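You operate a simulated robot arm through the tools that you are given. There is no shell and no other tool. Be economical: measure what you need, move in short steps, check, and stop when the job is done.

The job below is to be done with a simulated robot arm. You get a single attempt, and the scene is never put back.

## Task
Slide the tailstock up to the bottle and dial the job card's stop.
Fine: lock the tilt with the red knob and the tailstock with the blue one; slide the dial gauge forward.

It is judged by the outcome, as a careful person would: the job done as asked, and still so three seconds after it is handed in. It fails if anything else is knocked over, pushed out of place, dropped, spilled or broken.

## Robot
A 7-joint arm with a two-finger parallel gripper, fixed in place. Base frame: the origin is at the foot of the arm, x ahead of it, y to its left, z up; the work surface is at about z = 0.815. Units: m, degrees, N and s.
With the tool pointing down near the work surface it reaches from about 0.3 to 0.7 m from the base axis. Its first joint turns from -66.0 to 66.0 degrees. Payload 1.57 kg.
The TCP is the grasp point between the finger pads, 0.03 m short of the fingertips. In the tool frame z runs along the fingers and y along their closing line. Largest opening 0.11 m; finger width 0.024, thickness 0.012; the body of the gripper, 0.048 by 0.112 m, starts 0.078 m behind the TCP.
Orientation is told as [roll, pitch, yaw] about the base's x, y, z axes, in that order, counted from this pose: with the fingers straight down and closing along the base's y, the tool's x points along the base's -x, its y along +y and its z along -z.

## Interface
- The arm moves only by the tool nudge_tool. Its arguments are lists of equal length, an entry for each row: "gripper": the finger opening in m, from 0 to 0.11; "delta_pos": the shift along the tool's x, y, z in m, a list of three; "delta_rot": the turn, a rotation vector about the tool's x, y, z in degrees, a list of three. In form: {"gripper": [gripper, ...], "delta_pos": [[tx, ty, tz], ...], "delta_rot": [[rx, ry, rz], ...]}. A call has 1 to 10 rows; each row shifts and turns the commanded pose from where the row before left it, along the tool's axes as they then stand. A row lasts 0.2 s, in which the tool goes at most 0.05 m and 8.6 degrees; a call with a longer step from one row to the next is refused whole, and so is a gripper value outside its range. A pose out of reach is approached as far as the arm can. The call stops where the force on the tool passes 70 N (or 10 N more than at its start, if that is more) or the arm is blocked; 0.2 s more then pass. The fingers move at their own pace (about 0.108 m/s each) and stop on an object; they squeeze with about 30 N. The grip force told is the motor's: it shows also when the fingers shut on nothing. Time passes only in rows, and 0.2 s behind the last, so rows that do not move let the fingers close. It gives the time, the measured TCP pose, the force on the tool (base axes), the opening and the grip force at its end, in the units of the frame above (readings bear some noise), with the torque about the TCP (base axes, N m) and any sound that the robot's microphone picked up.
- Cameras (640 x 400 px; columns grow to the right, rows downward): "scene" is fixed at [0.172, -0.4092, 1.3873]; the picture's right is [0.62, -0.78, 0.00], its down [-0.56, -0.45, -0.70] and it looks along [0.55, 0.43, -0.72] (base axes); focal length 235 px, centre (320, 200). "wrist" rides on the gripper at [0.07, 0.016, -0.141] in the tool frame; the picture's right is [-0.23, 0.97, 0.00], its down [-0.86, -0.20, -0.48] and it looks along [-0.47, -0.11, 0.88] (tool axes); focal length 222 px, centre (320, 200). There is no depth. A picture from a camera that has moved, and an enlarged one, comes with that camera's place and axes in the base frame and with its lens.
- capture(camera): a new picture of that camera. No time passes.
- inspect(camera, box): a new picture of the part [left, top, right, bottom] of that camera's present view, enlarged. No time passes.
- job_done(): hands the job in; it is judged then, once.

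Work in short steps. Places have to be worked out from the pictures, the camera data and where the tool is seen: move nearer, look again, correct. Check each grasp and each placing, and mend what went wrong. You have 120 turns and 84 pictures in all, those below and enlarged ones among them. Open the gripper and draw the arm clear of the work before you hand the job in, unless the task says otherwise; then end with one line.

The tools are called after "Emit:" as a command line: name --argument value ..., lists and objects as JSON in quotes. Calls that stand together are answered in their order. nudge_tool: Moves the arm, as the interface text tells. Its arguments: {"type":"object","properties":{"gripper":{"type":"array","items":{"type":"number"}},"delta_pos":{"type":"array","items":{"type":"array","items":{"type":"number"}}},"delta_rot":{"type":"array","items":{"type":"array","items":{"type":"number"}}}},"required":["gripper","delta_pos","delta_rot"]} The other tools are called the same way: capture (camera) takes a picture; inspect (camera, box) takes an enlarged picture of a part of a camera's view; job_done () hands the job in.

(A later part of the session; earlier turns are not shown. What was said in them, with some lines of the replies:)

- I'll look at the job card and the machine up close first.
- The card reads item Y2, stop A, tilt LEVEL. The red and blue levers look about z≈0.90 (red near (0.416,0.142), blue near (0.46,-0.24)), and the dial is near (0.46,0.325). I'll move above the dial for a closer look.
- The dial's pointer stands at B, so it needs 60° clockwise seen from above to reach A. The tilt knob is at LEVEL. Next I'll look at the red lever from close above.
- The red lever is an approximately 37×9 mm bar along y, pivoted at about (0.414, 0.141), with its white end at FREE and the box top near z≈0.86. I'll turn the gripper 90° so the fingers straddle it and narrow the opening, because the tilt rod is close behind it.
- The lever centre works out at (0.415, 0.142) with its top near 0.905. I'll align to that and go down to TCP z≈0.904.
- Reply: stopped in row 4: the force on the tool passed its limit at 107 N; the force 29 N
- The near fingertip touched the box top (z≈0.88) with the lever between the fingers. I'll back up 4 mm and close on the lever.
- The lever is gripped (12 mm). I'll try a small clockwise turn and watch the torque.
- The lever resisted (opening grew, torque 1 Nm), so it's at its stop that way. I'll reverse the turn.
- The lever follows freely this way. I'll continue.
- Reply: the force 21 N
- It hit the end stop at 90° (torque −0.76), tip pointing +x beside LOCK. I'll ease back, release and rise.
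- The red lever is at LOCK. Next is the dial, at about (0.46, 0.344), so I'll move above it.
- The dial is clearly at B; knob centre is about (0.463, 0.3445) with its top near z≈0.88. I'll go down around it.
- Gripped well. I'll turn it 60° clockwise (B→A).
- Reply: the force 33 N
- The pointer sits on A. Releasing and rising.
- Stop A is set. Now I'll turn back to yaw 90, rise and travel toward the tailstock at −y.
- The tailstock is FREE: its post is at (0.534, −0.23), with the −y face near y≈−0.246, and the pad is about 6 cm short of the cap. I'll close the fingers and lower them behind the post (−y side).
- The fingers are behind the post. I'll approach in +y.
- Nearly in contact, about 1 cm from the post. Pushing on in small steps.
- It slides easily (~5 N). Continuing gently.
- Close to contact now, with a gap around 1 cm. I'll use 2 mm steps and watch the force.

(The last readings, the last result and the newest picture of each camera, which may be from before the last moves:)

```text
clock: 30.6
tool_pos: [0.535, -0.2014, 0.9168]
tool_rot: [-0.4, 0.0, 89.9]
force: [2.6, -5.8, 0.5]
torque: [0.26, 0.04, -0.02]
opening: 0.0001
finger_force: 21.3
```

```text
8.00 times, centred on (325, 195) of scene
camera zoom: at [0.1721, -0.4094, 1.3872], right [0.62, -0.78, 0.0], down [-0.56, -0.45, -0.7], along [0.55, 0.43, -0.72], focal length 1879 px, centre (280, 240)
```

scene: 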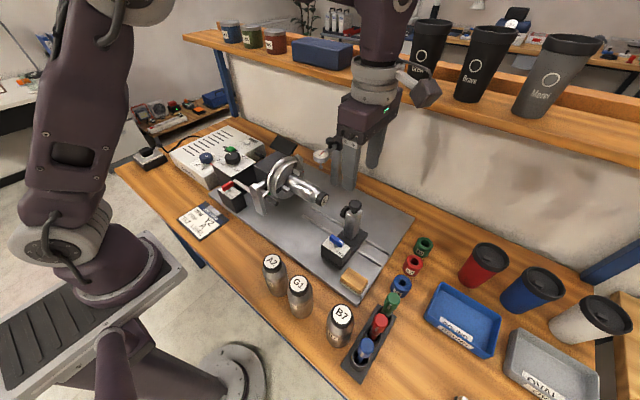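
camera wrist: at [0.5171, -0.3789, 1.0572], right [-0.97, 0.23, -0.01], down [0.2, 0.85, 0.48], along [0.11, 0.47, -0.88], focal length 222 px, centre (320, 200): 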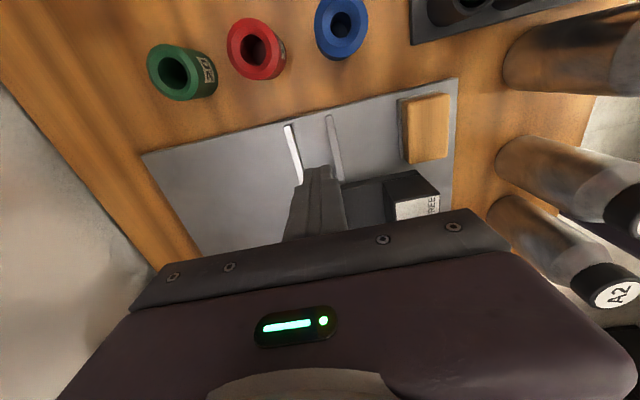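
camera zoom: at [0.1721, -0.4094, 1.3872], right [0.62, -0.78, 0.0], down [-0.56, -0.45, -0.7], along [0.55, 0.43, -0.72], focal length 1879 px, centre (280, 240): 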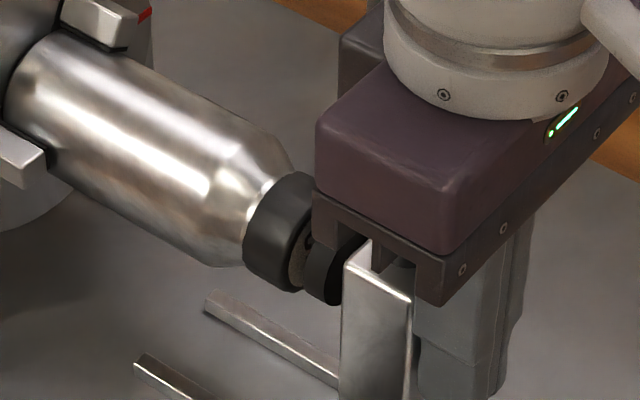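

Emit:
nudge_tool --gripper '[0.0, 0.0]' --delta_pos '[[-0.0015, 0, 0], [-0.0015, 0, 0]]' --delta_rot '[[0, 0, 0], [0, 0, 0]]'

Emit:
nudge_tool --gripper '[0.0, 0.0]' --delta_pos '[[-0.001, 0, 0], [-0.001, 0, 0]]' --delta_rot '[[0, 0, 0], [0, 0, 0]]'

Emit:
inspect --camera "scene" --box '[300, 170, 350, 220]'

```text
clock: 31.2
tool_pos: [0.5343, -0.1987, 0.9178]
tool_rot: [-0.4, 0.0, 90.1]
force: [0.2, -5.6, 2.0]
torque: [0.24, 0.02, -0.03]
opening: 0.0
finger_force: 21.3
```

```text
clock: 31.8
tool_pos: [0.5335, -0.1972, 0.9167]
tool_rot: [-0.3, 0.0, 90.1]
force: [0.9, -5.9, -2.5]
torque: [0.16, 0.05, -0.06]
opening: 0.0
finger_force: 21.2
```

```text
8.00 times, centred on (325, 195) of scene
camera zoom: at [0.1721, -0.4094, 1.3872], right [0.62, -0.78, 0.0], down [-0.56, -0.45, -0.7], along [0.55, 0.43, -0.72], focal length 1879 px, centre (280, 240)
```

zoom: 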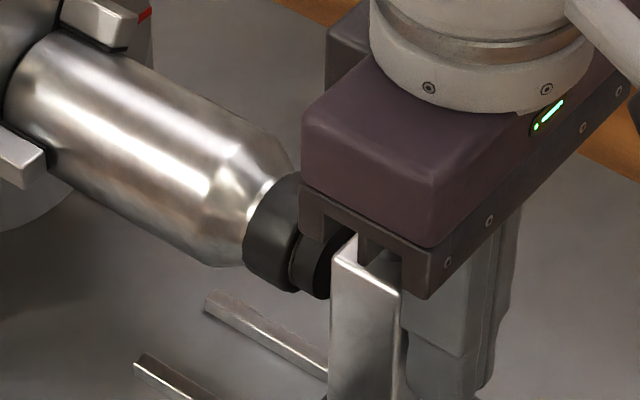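

Emit:
nudge_tool --gripper '[0.0, 0.0]' --delta_pos '[[-0.001, 0, 0], [-0.001, 0, 0]]' --delta_rot '[[0, 0, 0], [0, 0, 0]]'

Emit:
nudge_tool --gripper '[0.0]' --delta_pos '[[-0.001, 0, 0]]' --delta_rot '[[0, 0, 0]]'

Emit:
inspect --camera "scene" --box '[300, 170, 350, 220]'

```text
clock: 32.4
tool_pos: [0.5337, -0.1946, 0.9171]
tool_rot: [-0.4, -0.1, 90.0]
force: [0.0, -10.5, -4.2]
torque: [0.29, 0.01, -0.09]
opening: 0.0001
finger_force: 20.9
```

```text
clock: 32.8
tool_pos: [0.534, -0.1954, 0.9173]
tool_rot: [-0.3, 0.2, 89.9]
force: [0.4, -17.7, -2.3]
torque: [0.61, 0.03, -0.09]
opening: 0.0
finger_force: 21.2
```

```text
8.00 times, centred on (325, 195) of scene
camera zoom: at [0.1721, -0.4097, 1.3871], right [0.62, -0.78, 0.0], down [-0.56, -0.45, -0.7], along [0.55, 0.43, -0.72], focal length 1879 px, centre (280, 240)
```

zoom: 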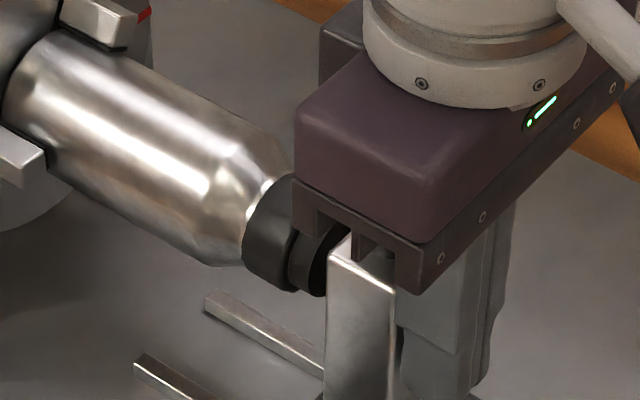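

Contact: the force rose to 18 N and the position stalled, so the pad is against the cap. I'll back off, rise, and go over the blue lever.

Emit:
nudge_tool --gripper '[0.0, 0.0, 0.0, 0.0, 0.0, 0.0, 0.024, 0.024]' --delta_pos '[[0.004, 0, 0], [0.02, 0, 0], [0.03, 0, -0.01], [0, 0.01, -0.045], [0, 0.03, -0.03], [-0.015, 0.034, 0], [-0.023, 0, 0], [-0.022, 0, 0]]' --delta_rot '[[0, 0, 0], [0, 0, 0], [0, 0, 0], [0, 0, 0], [0, 0, 0], [0, 0, 0], [0, 0, 0], [0, 0, 0]]'

Emit:
capture --camera "wrist"

Emit:
inspect --camera "scene" --box '[270, 150, 370, 270]'

```text
clock: 34.6
tool_pos: [0.4598, -0.1876, 1.0006]
tool_rot: [-0.4, 0.0, 90.0]
force: [-0.1, 0.1, 0.6]
torque: [0.01, -0.01, 0.02]
opening: 0.0237
finger_force: 0.1
```

```text
40 pictures are left
camera wrist: at [0.442, -0.258, 1.1438], right [-0.97, 0.23, -0.01], down [0.2, 0.85, 0.48], along [0.12, 0.47, -0.88], focal length 222 px, centre (320, 200)
```

wrist: 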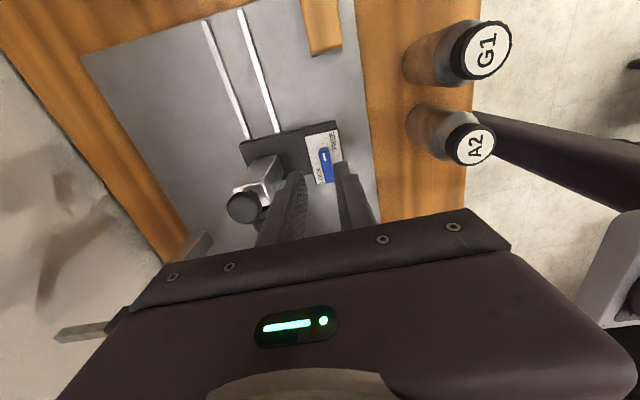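

```text
3.33 times, centred on (320, 210) of scene
camera zoom: at [0.172, -0.4092, 1.3873], right [0.62, -0.78, 0.0], down [-0.56, -0.45, -0.7], along [0.55, 0.43, -0.72], focal length 783 px, centre (320, 167)
```

zoom: 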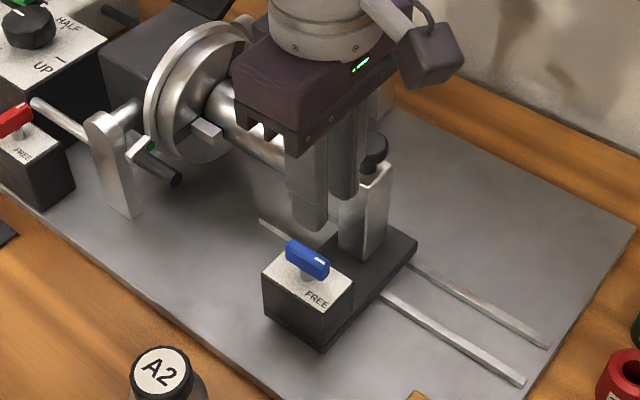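

Emit:
inspect --camera "wrist" --box '[270, 110, 370, 210]'

```text
4.00 times, centred on (320, 160) of wrist
camera zoom: at [0.442, -0.258, 1.1438], right [-0.97, 0.23, -0.01], down [0.2, 0.85, 0.48], along [0.12, 0.47, -0.88], focal length 888 px, centre (320, 360)
```

zoom: 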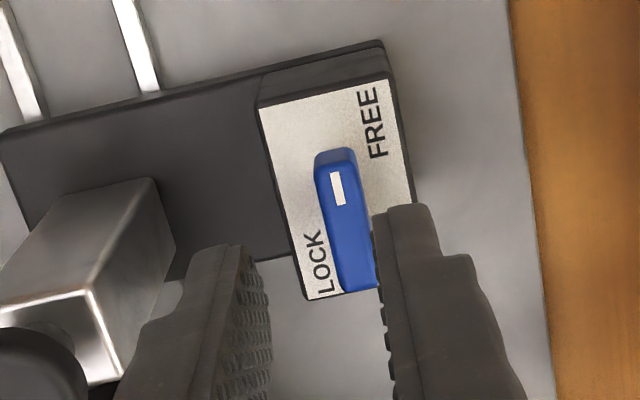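

The blue lever centre is at about (0.4565, −0.172), with a height similar to the red one. I'll align and go down gently to z≈0.915.

Emit:
nudge_tool --gripper '[0.03, 0.03, 0.03, 0.03, 0.03]' --delta_pos '[[-0.0156, 0.0033, 0], [0, 0, 0.03], [0, 0, 0.03], [0, 0, 0.015], [0, 0, 0.008]]' --delta_rot '[[0, 0, 0], [0, 0, 0], [0, 0, 0], [0, 0, 0], [0, 0, 0]]'

Emit:
inspect --camera "wrist" --box '[240, 90, 400, 230]'

```text
clock: 35.8
tool_pos: [0.4581, -0.172, 0.9178]
tool_rot: [-0.3, 0.0, 90.0]
force: [0.6, 0.1, 0.4]
torque: [0.01, -0.02, 0.02]
opening: 0.0299
finger_force: 0.0
```

```text
2.86 times, centred on (320, 160) of wrist
camera zoom: at [0.4399, -0.2423, 1.0602], right [-0.97, 0.23, -0.01], down [0.2, 0.86, 0.48], along [0.11, 0.47, -0.88], focal length 635 px, centre (320, 314)
```

zoom: 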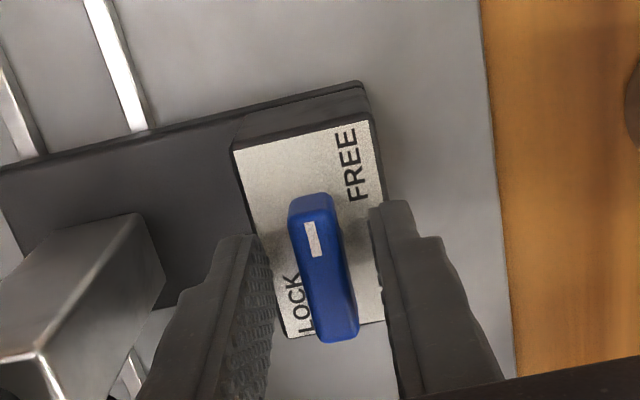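

Well aligned. Descending 4 mm and closing.

Emit:
nudge_tool --gripper '[0.03, 0.0, 0.0, 0.0]' --delta_pos '[[0, 0.001, 0.004], [0, 0, 0], [0, 0, 0], [0, 0, 0]]' --delta_rot '[[0, 0, 0], [0, 0, 0], [0, 0, 0], [0, 0, 0]]'

Emit:
inspect --camera "wrist" --box '[240, 90, 400, 230]'

```text
clock: 36.8
tool_pos: [0.4549, -0.1715, 0.9144]
tool_rot: [-0.3, 0.0, 90.0]
force: [-6.7, 0.5, -0.3]
torque: [-0.86, 0.63, 0.01]
opening: 0.0119
finger_force: 29.9
```

```text
2.86 times, centred on (320, 160) of wrist
camera zoom: at [0.4386, -0.2427, 1.0565], right [-0.97, 0.23, -0.01], down [0.2, 0.86, 0.48], along [0.11, 0.47, -0.88], focal length 635 px, centre (320, 314)
```

zoom: 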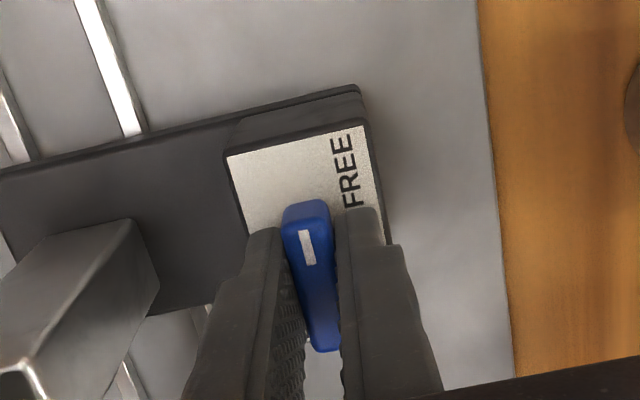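

Gripped (12 mm). I'll turn it the same way as the red one (−90° about tool z), with a 1 mm bias toward the bottle.

Emit:
nudge_tool --gripper '[0.0, 0.0, 0.0, 0.0, 0.0, 0.0, 0.0, 0.0]' --delta_pos '[[-0.001, 0.001, 0], [0, 0, 0], [0, 0, 0], [0, 0, 0], [0, 0, 0], [0, 0, 0], [0, 0, 0], [0, 0, 0]]' --delta_rot '[[0, 0, 0], [0, 0, -8], [0, 0, -8], [0, 0, -8], [0, 0, -8], [0, 0, -8], [0, 0, -8], [0, 0, -8]]'

Emit:
nudge_tool --gripper '[0.0, 0.0, 0.0, 0.0, 0.0]' --delta_pos '[[0, 0, 0], [0, 0, 0], [0, 0, 0], [0, 0, 0], [0, 0, 0]]' --delta_rot '[[0, 0, -8], [0, 0, -8], [0, 0, -8], [0, 0, -8], [0, 0, -6]]'

Emit:
capture --camera "wrist"

Emit:
inspect --camera "scene" --box '[270, 150, 370, 270]'

```text
clock: 38.6
tool_pos: [0.4546, -0.1729, 0.9146]
tool_rot: [-0.2, 0.5, 146.3]
force: [4.0, -15.9, 3.9]
torque: [-0.4, 0.37, 0.01]
opening: 0.0119
finger_force: 29.1
```

```text
clock: 39.8
tool_pos: [0.4549, -0.1715, 0.9145]
tool_rot: [0.1, 0.4, -175.9]
force: [3.4, -16.5, 8.0]
torque: [-0.16, -0.53, -0.83]
opening: 0.0131
finger_force: 30.2
```

```text
35 pictures are left
camera wrist: at [0.5243, -0.1839, 1.0572], right [-0.16, -0.99, 0.0], down [-0.87, 0.14, 0.47], along [-0.47, 0.07, -0.88], focal length 222 px, centre (320, 200)
```

wrist: 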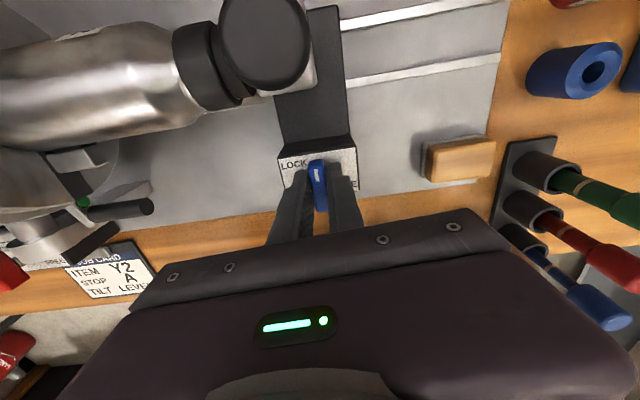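

```text
3.33 times, centred on (320, 210) of scene
camera zoom: at [0.172, -0.4096, 1.3871], right [0.62, -0.78, 0.0], down [-0.56, -0.45, -0.7], along [0.55, 0.43, -0.72], focal length 783 px, centre (320, 167)
```

zoom: 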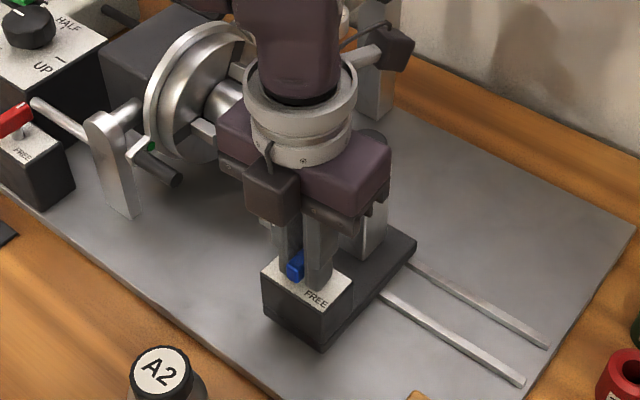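

End stop reached at LOCK with the tailstock pressed toward the bottle. Releasing and rising straight up.

Emit:
nudge_tool --gripper '[0.0, 0.028, 0.028, 0.028, 0.028, 0.028]' --delta_pos '[[0, 0, 0], [0, 0, 0], [0, 0, 0], [0, 0, -0.03], [0, 0, -0.04], [0, 0, -0.04]]' --delta_rot '[[0, 0, 4], [0, 0, 0], [0, 0, 0], [0, 0, 0], [0, 0, 0], [0, 0, 0]]'

Emit:
capture --camera "wrist"

Emit:
inspect --camera "wrist" --box '[180, 40, 380, 200]'

```text
clock: 41.2
tool_pos: [0.4547, -0.1703, 1.0249]
tool_rot: [0.0, 0.4, -179.9]
force: [0.6, 1.4, -0.2]
torque: [0.01, -0.03, 0.0]
opening: 0.0279
finger_force: 0.0
```

```text
33 pictures are left
camera wrist: at [0.5232, -0.1875, 1.1671], right [-0.23, -0.97, 0.0], down [-0.86, 0.2, 0.47], along [-0.46, 0.11, -0.88], focal length 222 px, centre (320, 200)
```

wrist: 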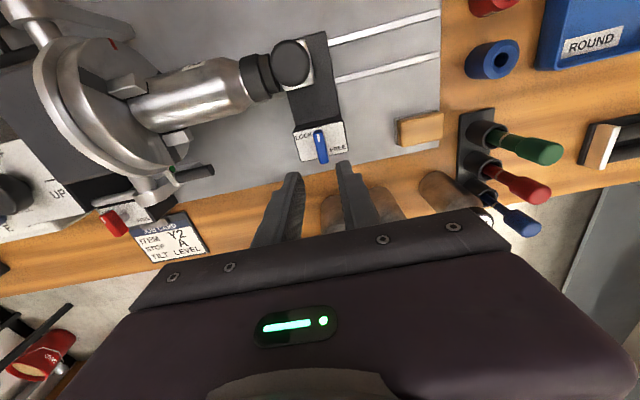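

```text
2.50 times, centred on (280, 120) of wrist
camera zoom: at [0.5232, -0.1875, 1.1671], right [-0.23, -0.97, 0.0], down [-0.86, 0.2, 0.47], along [-0.46, 0.11, -0.88], focal length 555 px, centre (420, 400)
```

zoom: 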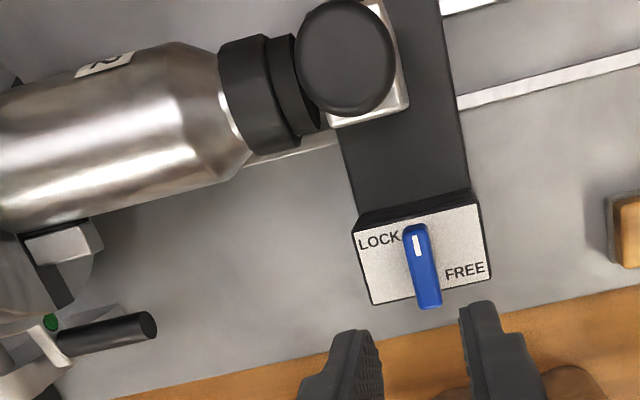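

Tailstock is in contact and locked. Next, the dial gauge.

Emit:
inspect --camera "scene" --box '[270, 100, 390, 220]'

```text
3.33 times, centred on (330, 160) of scene
camera zoom: at [0.172, -0.4092, 1.3873], right [0.62, -0.78, 0.0], down [-0.56, -0.45, -0.7], along [0.55, 0.43, -0.72], focal length 783 px, centre (287, 333)
```

zoom: 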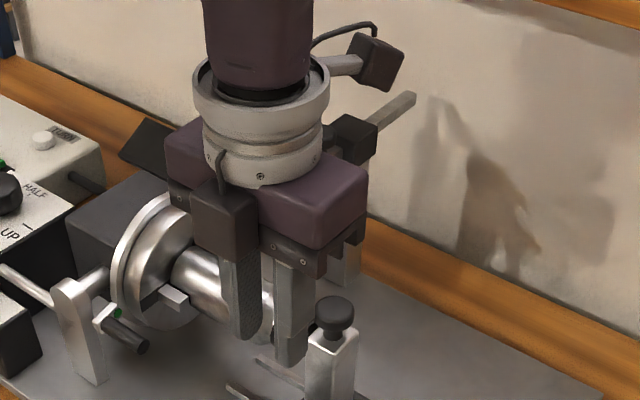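

I'll move to see the gauge from above.

Emit:
nudge_tool --gripper '[0.028, 0.028, 0.028, 0.028, 0.028, 0.028]' --delta_pos '[[0, 0, -0.045], [0, 0, -0.045], [0, -0.02, -0.03], [0.015, -0.03, 0], [0.015, -0.03, 0], [0.015, -0.03, 0]]' --delta_rot '[[0, 0, 0], [0, 0, 0], [0, 0, 0], [0, 0, 0], [0, 0, 0], [0, 0, 0]]'

Emit:
capture --camera "wrist"

Emit:
capture --camera "scene"

```text
clock: 42.6
tool_pos: [0.4975, -0.0605, 1.1437]
tool_rot: [0.0, 0.4, -179.9]
force: [0.2, 0.1, 0.3]
torque: [-0.03, -0.03, -0.05]
opening: 0.0282
finger_force: 0.0
```

```text
30 pictures are left
camera wrist: at [0.5672, -0.0775, 1.2873], right [-0.23, -0.97, 0.0], down [-0.86, 0.2, 0.47], along [-0.46, 0.11, -0.88], focal length 222 px, centre (320, 200)
```

wrist: 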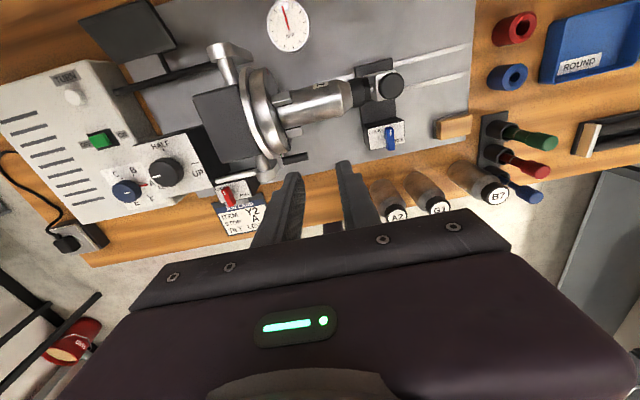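

```text
29 pictures are left
```

scene: 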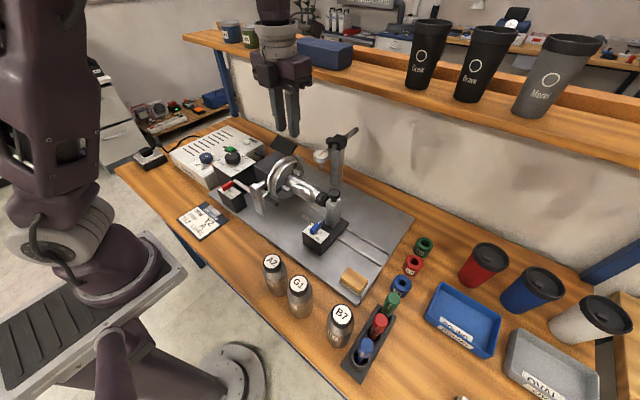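

Emit:
inspect --camera "scene" --box '[295, 115, 375, 215]'

Emit:
nudge_tool --gripper '[0.028, 0.028]' --delta_pos '[[0.04, 0, -0.01], [0.04, 0, -0.01]]' --delta_rot '[[0, 0, 0], [0, 0, 0]]'

Emit:
capture --camera "wrist"

```text
4.00 times, centred on (335, 165) of scene
camera zoom: at [0.172, -0.4092, 1.3873], right [0.62, -0.78, 0.0], down [-0.56, -0.45, -0.7], along [0.55, 0.43, -0.72], focal length 940 px, centre (260, 340)
```

zoom: 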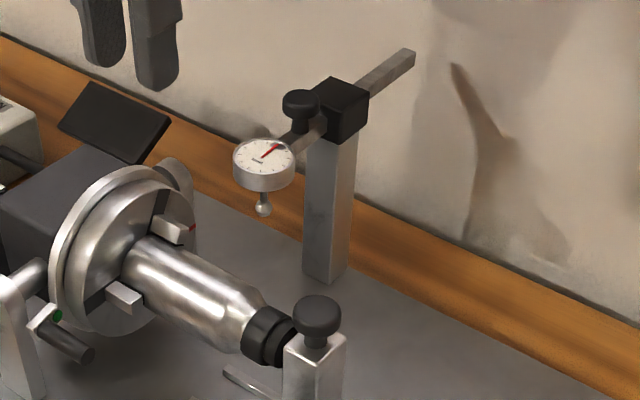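

```text
clock: 43.2
tool_pos: [0.578, -0.062, 1.1638]
tool_rot: [0.0, 0.2, -180.0]
force: [0.5, -0.4, 0.3]
torque: [0.04, 0.05, 0.0]
opening: 0.0282
finger_force: 0.0
```

```text
27 pictures are left
camera wrist: at [0.6467, -0.0786, 1.307], right [-0.23, -0.97, 0.0], down [-0.86, 0.2, 0.47], along [-0.46, 0.11, -0.88], focal length 222 px, centre (320, 200)
```

wrist: 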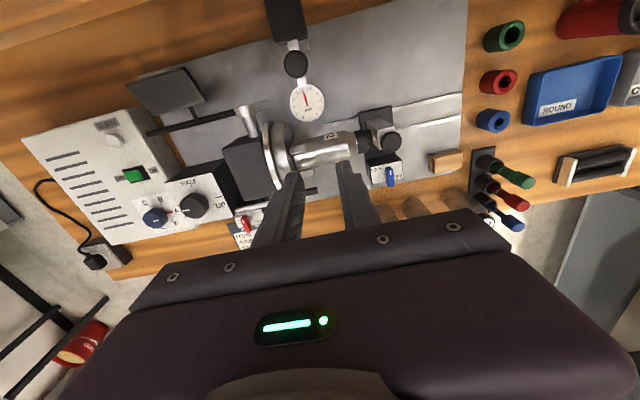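

The gauge is a flat dial (≈43 mm) centred at about (0.627, −0.056), face at z≈0.99, on a horizontal bar along x; the bottle axis is near x≈0.534. I'll grip the dial rim across y and draw it toward −x. First I'll line up above it.

Emit:
nudge_tool --gripper '[0.05, 0.07, 0.07, 0.07]' --delta_pos '[[0.025, -0.003, 0], [0.024, -0.003, 0.03], [0, 0, 0.045], [0, 0, 0.03]]' --delta_rot '[[0, 0, 0], [0, 0, 0], [0, 0, 0], [0, 0, 0]]'

Emit:
capture --camera "wrist"

Emit:
inspect --camera "scene" --box '[275, 80, 395, 200]'

```text
clock: 44.2
tool_pos: [0.6295, -0.0561, 1.0596]
tool_rot: [0.1, 0.4, -179.8]
force: [0.3, 0.0, -0.4]
torque: [0.03, 0.02, -0.02]
opening: 0.0699
finger_force: 0.1
```

```text
26 pictures are left
camera wrist: at [0.6968, -0.0725, 1.2023], right [-0.23, -0.97, 0.0], down [-0.86, 0.2, 0.47], along [-0.46, 0.11, -0.88], focal length 222 px, centre (320, 200)
```

wrist: 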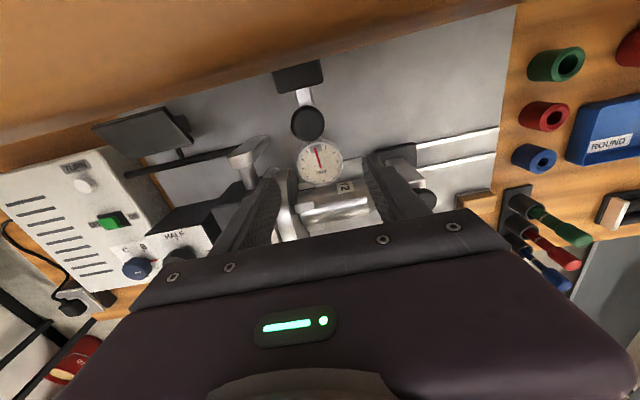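

```text
3.33 times, centred on (335, 140) of scene
camera zoom: at [0.172, -0.4092, 1.3873], right [0.62, -0.78, 0.0], down [-0.56, -0.45, -0.7], along [0.55, 0.43, -0.72], focal length 783 px, centre (270, 400)
```

zoom: 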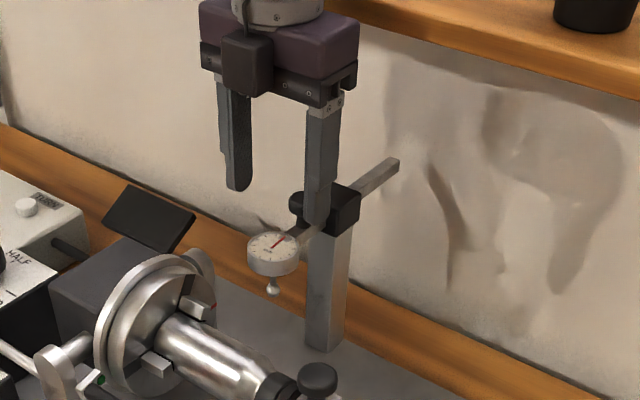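

Aligned. Descending to z≈1.004.

Emit:
nudge_tool --gripper '[0.07, 0.07, 0.07, 0.07]' --delta_pos '[[-0.002, 0, 0.02], [0, 0, 0.015], [0, 0, 0.012], [0, 0, 0.008]]' --delta_rot '[[0, 0, 0], [0, 0, 0], [0, 0, 0], [0, 0, 0]]'

Emit:
capture --camera "wrist"

Emit:
inspect --camera "scene" --box '[275, 80, 395, 200]'

```text
clock: 44.8
tool_pos: [0.6349, -0.0554, 1.0403]
tool_rot: [0.3, 2.6, 180.0]
force: [1.8, -0.3, 9.3]
torque: [-0.05, -0.46, 0.04]
opening: 0.07
finger_force: 0.1
stopped in row 2: the force on the tool passed its limit at 86 N (the readings are from after the stop); the commanded pose is now the measured one
```

```text
24 pictures are left
camera wrist: at [0.6966, -0.0725, 1.1861], right [-0.23, -0.97, -0.01], down [-0.88, 0.2, 0.44], along [-0.43, 0.11, -0.9], focal length 222 px, centre (320, 200)
```

wrist: 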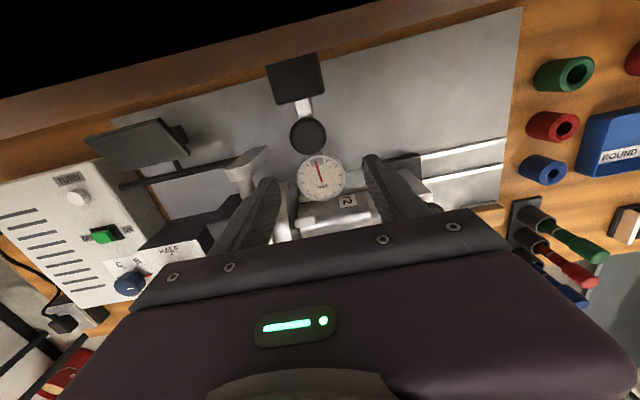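

```text
3.33 times, centred on (335, 140) of scene
camera zoom: at [0.1719, -0.4092, 1.3873], right [0.62, -0.78, 0.0], down [-0.56, -0.45, -0.7], along [0.55, 0.43, -0.72], focal length 783 px, centre (270, 400)
```

zoom: 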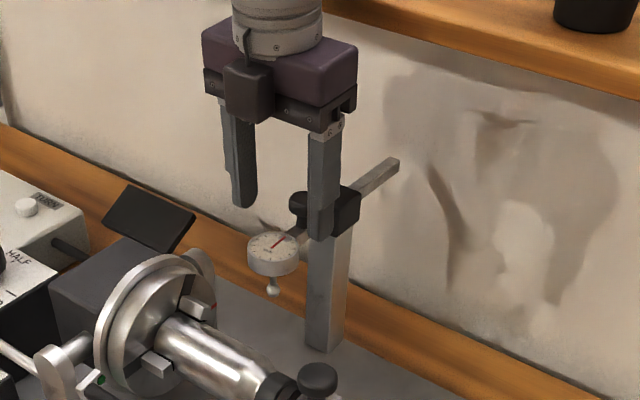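

Something on the camera side (+x) touched, most likely the camera housing on the shelf edge. I'll back off up and toward −x, and check the shelf.

Emit:
nudge_tool --gripper '[0.07, 0.07, 0.07, 0.07, 0.07]' --delta_pos '[[0, 0, -0.02], [0, 0, -0.04], [-0.03, 0, -0.04], [-0.045, 0, 0], [-0.045, 0, 0]]' --delta_rot '[[0, -2.4, 0], [0, 0, 0], [0, 0, 0], [0, 0, 0], [0, 0, 0]]'

Emit:
capture --camera "scene"

```text
clock: 46.0
tool_pos: [0.5115, -0.0551, 1.1409]
tool_rot: [0.2, 0.0, 179.9]
force: [0.0, 0.3, 0.1]
torque: [0.01, -0.04, -0.02]
opening: 0.0701
finger_force: 0.0
```

```text
22 pictures are left
```

scene: 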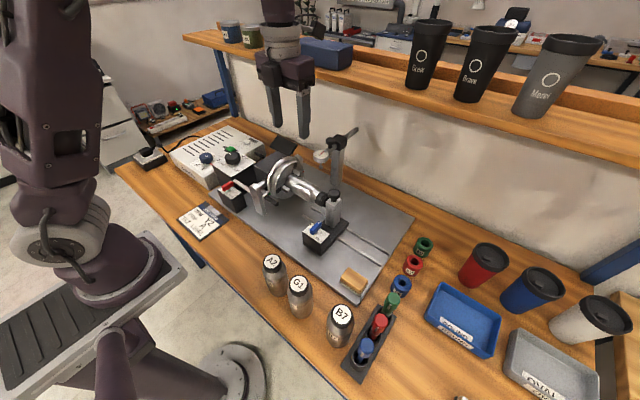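

Nothing was disturbed. I'll turn the hand back to yaw 0 so the camera faces away from the shelf.

Emit:
nudge_tool --gripper '[0.07, 0.07, 0.07, 0.07, 0.07, 0.07, 0.07, 0.07, 0.07, 0.07]' --delta_pos '[[0, 0, 0], [0, 0, 0], [0, 0, 0], [0, 0, 0], [0, 0, 0], [0, 0, 0], [0, 0, 0], [0, 0, 0], [0, 0, 0], [0, 0, 0]]' --delta_rot '[[0, 0, 8.5], [0, 0, 8.5], [0, 0, 8.5], [0, 0, 8.5], [0, 0, 8.5], [0, 0, 8.5], [0, 0, 8.5], [0, 0, 8.5], [0, 0, 8.5], [0, 0, 8.5]]'

Emit:
nudge_tool --gripper '[0.07, 0.07, 0.07, 0.07, 0.07, 0.07, 0.07, 0.07, 0.07, 0.07]' --delta_pos '[[0, 0, 0], [0, 0, 0], [0, 0, 0], [0, 0, 0], [0, 0, 0], [0, 0, 0], [0, 0, 0], [0, 0, 0], [0, 0, 0], [0, 0, 0]]' --delta_rot '[[0, 0, 8.5], [0, 0, 8.5], [0, 0, 8.5], [0, 0, 8.5], [0, 0, 8.5], [0, 0, 8.5], [0, 0, 8.5], [0, 0, 8.5], [0, 0, 8.5], [0, 0, 8.5]]'

Emit:
nudge_tool --gripper '[0.07, 0.07, 0.07]' --delta_pos '[[0, 0, 0], [0, 0, 0], [0, 0, 0]]' --delta_rot '[[0, 0, 5], [0, 0, 5], [0, 0, 0]]'

```text
clock: 48.2
tool_pos: [0.5121, -0.0556, 1.1403]
tool_rot: [0.0, 0.3, 94.9]
force: [0.6, 0.6, 0.3]
torque: [0.04, 0.0, 0.01]
opening: 0.0701
finger_force: 0.1
```

```text
clock: 50.4
tool_pos: [0.5129, -0.0557, 1.1396]
tool_rot: [-0.2, 0.1, 9.7]
force: [0.0, -0.9, 0.1]
torque: [0.01, -0.01, 0.01]
opening: 0.0701
finger_force: 0.0
```

```text
clock: 51.2
tool_pos: [0.5126, -0.0552, 1.1396]
tool_rot: [-0.2, -0.1, -0.1]
force: [-0.3, 0.6, 0.0]
torque: [0.03, 0.01, 0.0]
opening: 0.0699
finger_force: 0.0
```

Now I'll tilt the fingers 25° forward (hand leaning back from the shelf) and approach the dial along the finger axis.

Emit:
nudge_tool --gripper '[0.07, 0.07, 0.07, 0.07, 0.07, 0.07]' --delta_pos '[[0, 0, 0], [0, 0, 0], [0, 0, 0], [-0.012, -0.0003, 0.0375], [-0.012, -0.0003, 0.0375], [-0.012, -0.0004, 0.0375]]' --delta_rot '[[0, -8.33, 0], [0, -8.33, 0], [0, -8.34, 0], [0, 0, 0], [0, 0, 0], [0, 0, 0]]'

Emit:
capture --camera "wrist"

Emit:
inspect --camera "scene" --box '[275, 80, 395, 200]'

```text
clock: 52.6
tool_pos: [0.5918, -0.0562, 1.0517]
tool_rot: [-0.2, -25.0, 0.0]
force: [-0.3, 0.5, 0.2]
torque: [-0.02, 0.01, 0.0]
opening: 0.0701
finger_force: 0.2
```

```text
21 pictures are left
camera wrist: at [0.4693, -0.0404, 1.1513], right [0.21, 0.97, 0.09], down [0.57, -0.2, 0.8], along [0.79, -0.11, -0.6], focal length 222 px, centre (320, 200)
```

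wrist: 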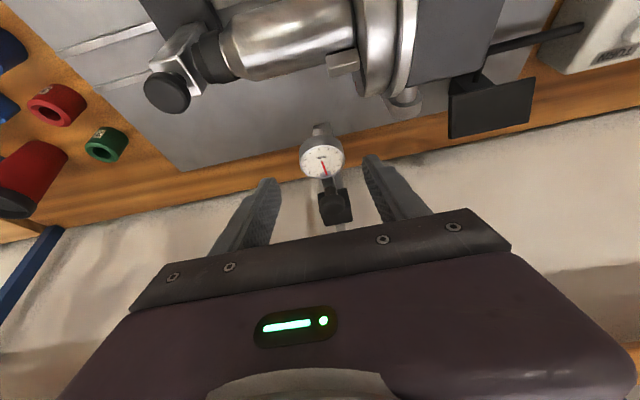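

```text
3.33 times, centred on (335, 140) of scene
camera zoom: at [0.172, -0.4092, 1.3873], right [0.62, -0.78, 0.0], down [-0.56, -0.45, -0.7], along [0.55, 0.43, -0.72], focal length 783 px, centre (270, 400)
```

zoom: 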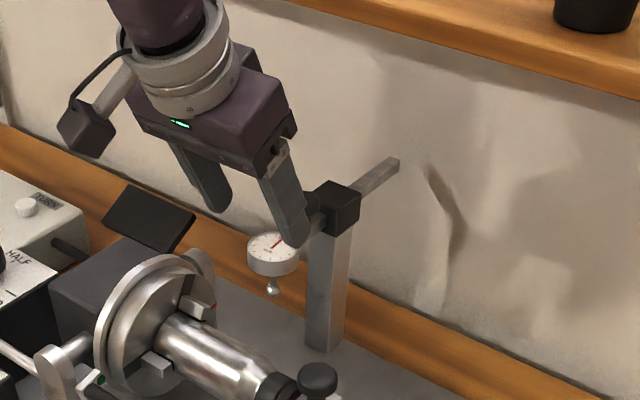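

The dial sits centred between the fingers. Advancing along the finger axis.

Emit:
nudge_tool --gripper '[0.07, 0.07, 0.07]' --delta_pos '[[0, 0.0005, 0.025], [0, 0, 0.02], [0, 0, 0.013]]' --delta_rot '[[0, 0, 0], [0, 0, 0], [0, 0, 0]]'

Emit:
inspect --camera "wrist" --box '[220, 90, 420, 230]'

Emit:
inspect --camera "scene" --box '[275, 100, 375, 200]'

```text
clock: 53.4
tool_pos: [0.6167, -0.0565, 1.0003]
tool_rot: [-0.2, -25.0, 0.1]
force: [-0.5, -0.1, 0.5]
torque: [-0.02, 0.01, 0.01]
opening: 0.0702
finger_force: 0.0
```

```text
2.86 times, centred on (320, 160) of wrist
camera zoom: at [0.4938, -0.0407, 1.0997], right [0.21, 0.97, 0.09], down [0.57, -0.2, 0.8], along [0.79, -0.11, -0.6], focal length 635 px, centre (320, 314)
```

zoom: 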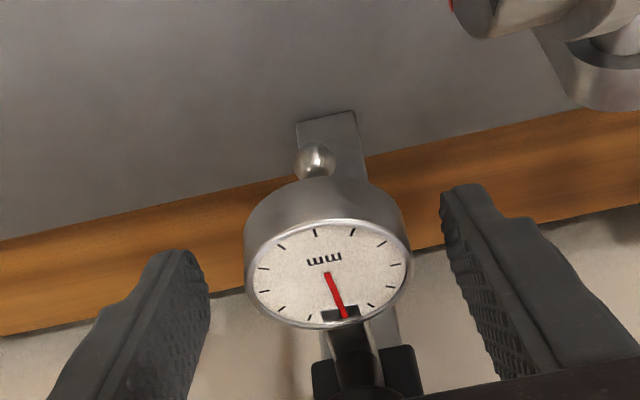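

```text
4.00 times, centred on (325, 150) of scene
camera zoom: at [0.172, -0.4092, 1.3873], right [0.62, -0.78, 0.0], down [-0.56, -0.45, -0.7], along [0.55, 0.43, -0.72], focal length 940 px, centre (300, 400)
```

zoom: 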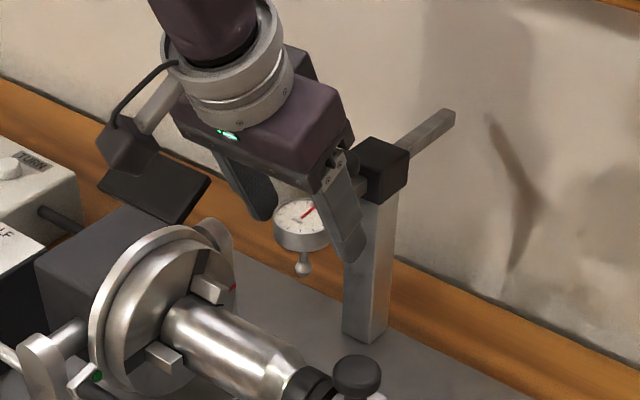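

The dial is between the pads. Closing.

Emit:
nudge_tool --gripper '[0.05, 0.0, 0.0, 0.0]' --delta_pos '[[0, 0, 0], [0, 0, 0], [0, 0, 0], [0, 0, 0]]' --delta_rot '[[0, 0, 0], [0, 0, 0], [0, 0, 0], [0, 0, 0]]'

Emit:
inspect --camera "wrist" --box '[220, 90, 420, 230]'

```text
clock: 54.4
tool_pos: [0.616, -0.0553, 1.0009]
tool_rot: [-0.2, -25.0, 0.2]
force: [0.5, 18.7, -1.7]
torque: [0.62, -0.22, 0.23]
opening: 0.0451
finger_force: 45.7
```

```text
2.86 times, centred on (320, 160) of wrist
camera zoom: at [0.4938, -0.039, 1.0997], right [0.2, 0.97, 0.09], down [0.57, -0.2, 0.8], along [0.79, -0.11, -0.6], focal length 635 px, centre (320, 314)
```

zoom: 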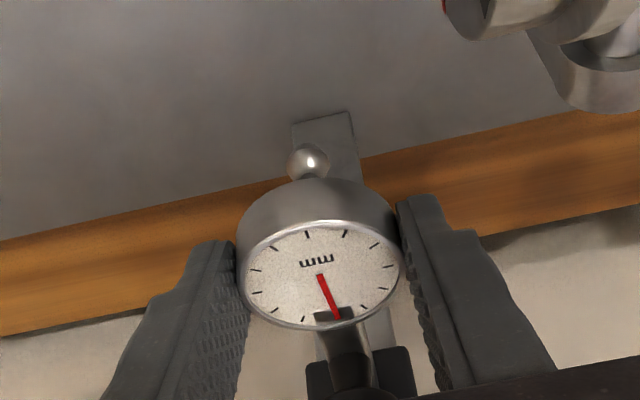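

Gripped (45 mm). I'll recentre slightly and pull straight toward −x by 2 cm.

Emit:
nudge_tool --gripper '[0.0, 0.0, 0.0, 0.0]' --delta_pos '[[0, 0.0015, 0], [0.0045, 0, -0.0021], [0.0068, 0, -0.0032], [0.0068, 0, -0.0032]]' --delta_rot '[[0, 0, 0], [0, 0, 0], [0, 0, 0], [0, 0, 0]]'

Emit:
inspect --camera "scene" --box '[275, 100, 375, 200]'

```text
clock: 55.4
tool_pos: [0.5966, -0.0562, 1.0005]
tool_rot: [-0.2, -24.9, 0.0]
force: [1.7, 20.7, -9.3]
torque: [0.55, -0.06, 0.15]
opening: 0.0451
finger_force: 45.4
```

```text
4.00 times, centred on (325, 150) of scene
camera zoom: at [0.1723, -0.4086, 1.3874], right [0.62, -0.78, 0.0], down [-0.56, -0.45, -0.7], along [0.55, 0.43, -0.72], focal length 940 px, centre (300, 400)
```

zoom: 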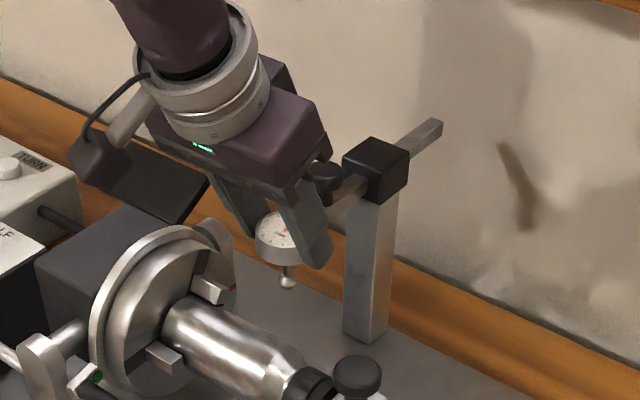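

It slides. Continuing in small steps and watching the stylus against the bottle.

Emit:
nudge_tool --gripper '[0.0, 0.0, 0.0, 0.0]' --delta_pos '[[0.0068, -0.002, -0.0032], [0.0068, 0, -0.0032], [0.0068, 0, -0.0032], [0.0045, 0, -0.0021]]' --delta_rot '[[0, 0, 0], [0, 0, 0], [0, 0, 0], [0, 0, 0]]'

Emit:
inspect --camera "scene" --box '[275, 100, 375, 200]'

```text
clock: 56.4
tool_pos: [0.5697, -0.0548, 1.0014]
tool_rot: [-0.2, -24.9, 0.3]
force: [0.6, 33.8, -14.2]
torque: [0.69, -0.36, 0.24]
opening: 0.0451
finger_force: 45.6
```

```text
4.00 times, centred on (325, 150) of scene
camera zoom: at [0.1723, -0.4083, 1.3875], right [0.62, -0.78, 0.0], down [-0.56, -0.45, -0.7], along [0.55, 0.43, -0.72], focal length 940 px, centre (300, 400)
```

zoom: 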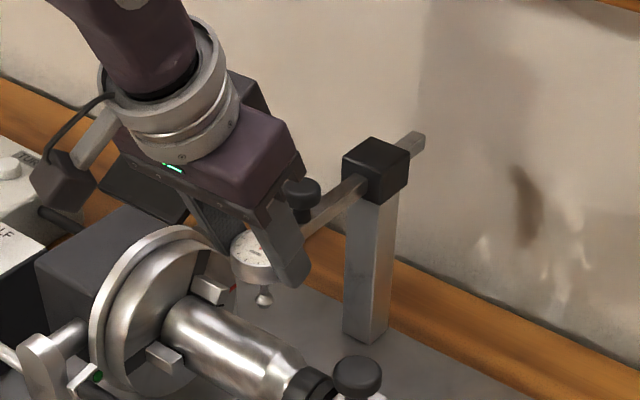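

Emit:
nudge_tool --gripper '[0.0, 0.0, 0.0, 0.0]' --delta_pos '[[0.0004, 0.004, 0.0009], [0.0045, 0, -0.0021], [0.0045, 0, -0.0021], [0.0045, 0, -0.0021]]' --delta_rot '[[0, 0, 0], [0, 0, 0], [0, 0, 0], [0, 0, 0]]'

Emit:
inspect --camera "scene" --box '[275, 110, 355, 190]'

```text
clock: 57.4
tool_pos: [0.5553, -0.0541, 1.0012]
tool_rot: [-0.3, -25.1, -0.1]
force: [2.0, 2.9, 5.8]
torque: [-0.13, -0.1, 0.18]
opening: 0.0449
finger_force: 45.1
```

```text
5.00 times, centred on (315, 150) of scene
camera zoom: at [0.1719, -0.4092, 1.3873], right [0.62, -0.78, 0.0], down [-0.56, -0.45, -0.7], along [0.55, 0.43, -0.72], focal length 1175 px, centre (345, 450)
```

zoom: 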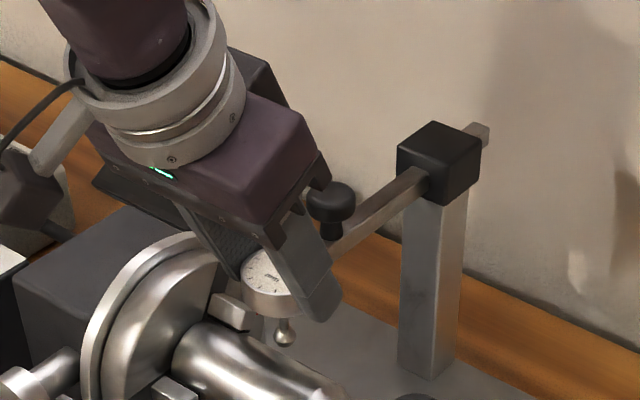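

Emit:
nudge_tool --gripper '[0.0, 0.0, 0.0]' --delta_pos '[[0.0036, 0, -0.0017], [0.0036, 0, -0.0017], [0.0036, 0, -0.0017]]' --delta_rot '[[0, 0, 0], [0, 0, 0], [0, 0, 0]]'

Emit:
inspect --camera "scene" --box '[275, 110, 355, 210]'

```text
clock: 58.2
tool_pos: [0.5428, -0.0553, 0.9997]
tool_rot: [-0.2, -25.0, 0.0]
force: [2.4, -6.7, 11.9]
torque: [-0.09, -0.6, -0.39]
opening: 0.045
finger_force: 45.0
```

```text
4.00 times, centred on (315, 160) of scene
camera zoom: at [0.1719, -0.4094, 1.3872], right [0.62, -0.78, 0.0], down [-0.56, -0.45, -0.7], along [0.55, 0.43, -0.72], focal length 940 px, centre (340, 360)
```

zoom: 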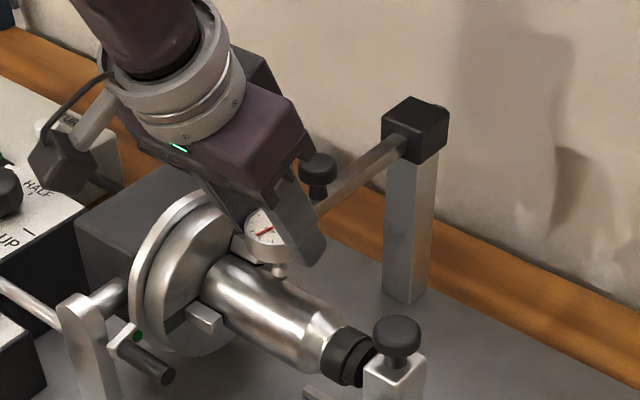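

The needle is starting to react, so the stylus is reaching the bottle. A few more small steps.

Emit:
nudge_tool --gripper '[0.0, 0.0, 0.0]' --delta_pos '[[0.0036, 0, -0.0017], [0.0036, 0, -0.0017], [0, 0, 0]]' --delta_rot '[[0, 0, 0], [0, 0, 0], [0, 0, 0]]'

Emit:
inspect --camera "scene" --box '[285, 140, 345, 200]'

```text
clock: 59.0
tool_pos: [0.536, -0.0548, 1.0005]
tool_rot: [-0.4, -25.1, 0.0]
force: [-1.1, -17.3, 23.5]
torque: [-0.49, -0.38, -0.16]
opening: 0.0451
finger_force: 45.2
```

```text
6.67 times, centred on (315, 170) of scene
camera zoom: at [0.1716, -0.4096, 1.3872], right [0.62, -0.78, 0.0], down [-0.56, -0.45, -0.7], along [0.55, 0.43, -0.72], focal length 1566 px, centre (353, 400)
```

zoom: 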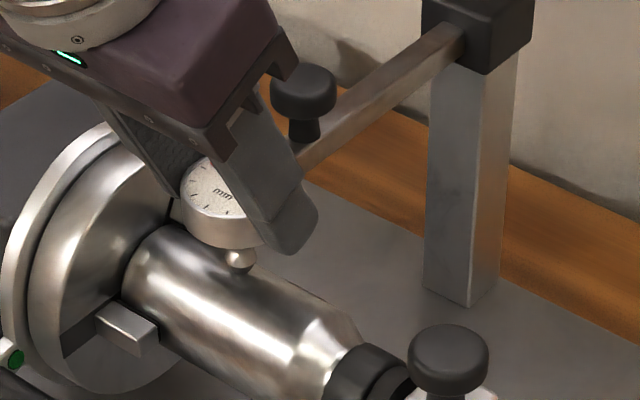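

Emit:
nudge_tool --gripper '[0.0, 0.0, 0.0, 0.0]' --delta_pos '[[-0.0005, -0.0015, -0.0011], [0.0036, 0, -0.0017], [0.0036, 0, -0.0017], [0, 0, 0]]' --delta_rot '[[0, 0, 0], [0, 0, 0], [0, 0, 0], [0, 0, 0]]'

Emit:
inspect --camera "scene" --box '[285, 140, 345, 200]'

```text
clock: 60.0
tool_pos: [0.5303, -0.0556, 1.0003]
tool_rot: [-0.3, -25.2, 0.2]
force: [34.7, -13.3, -14.5]
torque: [-0.2, -0.7, 0.01]
opening: 0.0453
finger_force: 45.1
```

```text
6.67 times, centred on (315, 170) of scene
camera zoom: at [0.1732, -0.4096, 1.387], right [0.62, -0.78, 0.0], down [-0.56, -0.45, -0.7], along [0.54, 0.43, -0.72], focal length 1566 px, centre (353, 400)
```

zoom: 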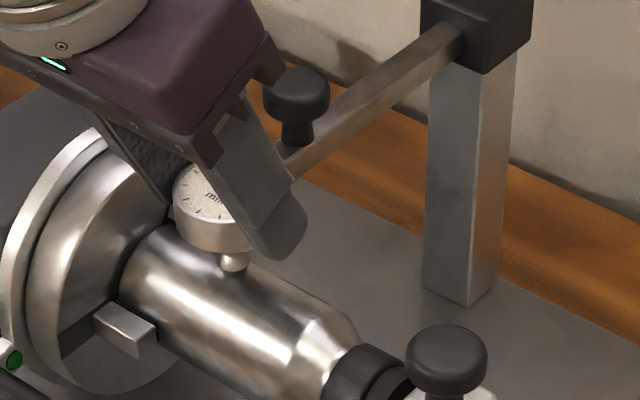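

The slide hit its forward stop (35 N at x≈0.530), with the stylus over the bottle. I'll relax the load, open slightly and withdraw along the finger axis.

Emit:
nudge_tool --gripper '[0.0, 0.056, 0.056, 0.056, 0.056, 0.056, 0.056]' --delta_pos '[[-0.002, 0, 0.001], [0, 0, 0], [0, 0, 0], [0, 0, -0.025], [0, 0, -0.04], [0, 0, -0.045], [0, 0, -0.045]]' --delta_rot '[[0, 0, 0], [0, 0, 0], [0, 0, 0], [0, 0, 0], [0, 0, 0], [0, 0, 0], [0, 0, 0]]'

Emit:
inspect --camera "scene" --box '[265, 110, 365, 220]'

Emit:
capture --camera "wrist"

```text
clock: 61.6
tool_pos: [0.4637, -0.0533, 1.1419]
tool_rot: [-0.3, -24.8, 0.0]
force: [0.5, -0.1, -0.1]
torque: [-0.05, 0.0, 0.03]
opening: 0.0559
finger_force: 0.0
```

```text
3.64 times, centred on (315, 165) of scene
camera zoom: at [0.172, -0.4092, 1.3873], right [0.62, -0.78, 0.0], down [-0.56, -0.45, -0.7], along [0.55, 0.43, -0.72], focal length 854 px, centre (338, 327)
```

zoom: 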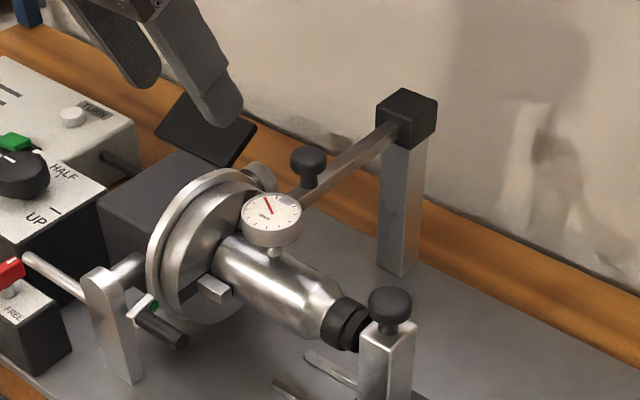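

```text
9 pictures are left
camera wrist: at [0.3408, -0.0371, 1.2411], right [0.21, 0.97, 0.09], down [0.57, -0.2, 0.8], along [0.79, -0.11, -0.6], focal length 222 px, centre (320, 200)
```

wrist: 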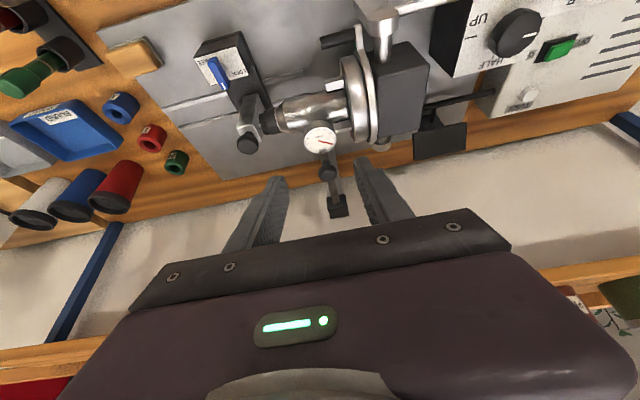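

The gauge is forward with its stylus over the bottle. I'll lift the arm clear and do a final check.

Emit:
nudge_tool --gripper '[0.08, 0.11, 0.11, 0.11, 0.11]' --delta_pos '[[0, 0, -0.03], [0, 0, -0.03], [0, 0, -0.03], [0, 0, 0], [0, 0, 0]]' --delta_rot '[[0, 8, 0], [0, 8, 0], [0, 8, 0], [0, 0, 0], [0, 0, 0]]'

Emit:
capture --camera "scene"

Emit:
inspect --camera "scene" --box '[180, 130, 280, 230]'

Emit:
inspect --camera "scene" --box '[280, 150, 370, 260]'

```text
clock: 62.8
tool_pos: [0.4362, -0.0541, 1.2273]
tool_rot: [-0.3, -1.0, -0.1]
force: [-0.2, 0.3, -0.4]
torque: [-0.01, -0.02, 0.02]
opening: 0.11
finger_force: 0.0
```

```text
8 pictures are left
```

scene: 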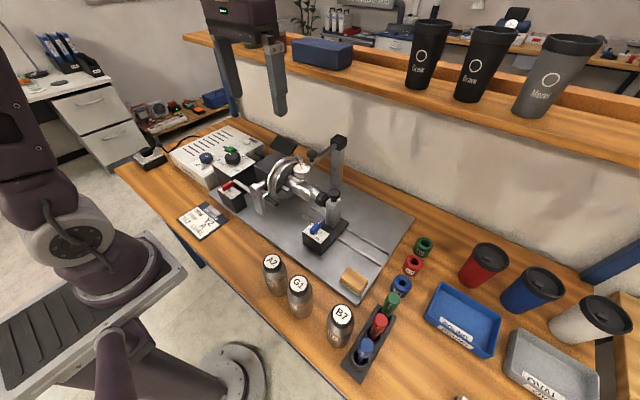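

```text
4.00 times, centred on (230, 180) of scene
camera zoom: at [0.172, -0.4092, 1.3873], right [0.62, -0.78, 0.0], down [-0.56, -0.45, -0.7], along [0.55, 0.43, -0.72], focal length 940 px, centre (680, 280)
```

zoom: 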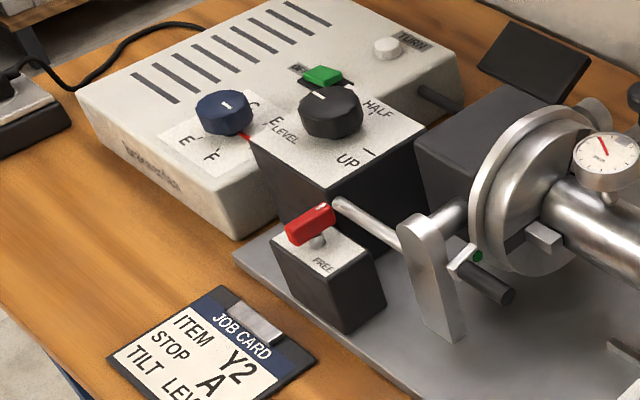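

```text
3.64 times, centred on (325, 205) of scene
camera zoom: at [0.172, -0.4092, 1.3873], right [0.62, -0.78, 0.0], down [-0.56, -0.45, -0.7], along [0.55, 0.43, -0.72], focal length 854 px, centre (302, 182)
```

zoom: 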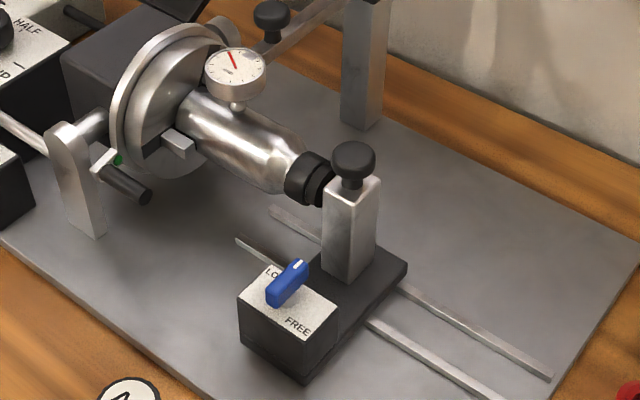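

Everything checks out: dial at A, tilt at LEVEL and locked, tailstock against the cap and locked, gauge forward, arm clear. Handing in.

Emit:
job_done

```text
The job is handed in.
```

The tailstock is up against bottle Y2 and locked, the dial is at stop A, the tilt is locked at LEVEL, and the dial gauge is fully forward over the bottle; on the way, the gripper's camera side bumped something, probably the shelf edge, but nothing looked disturbed afterwards.
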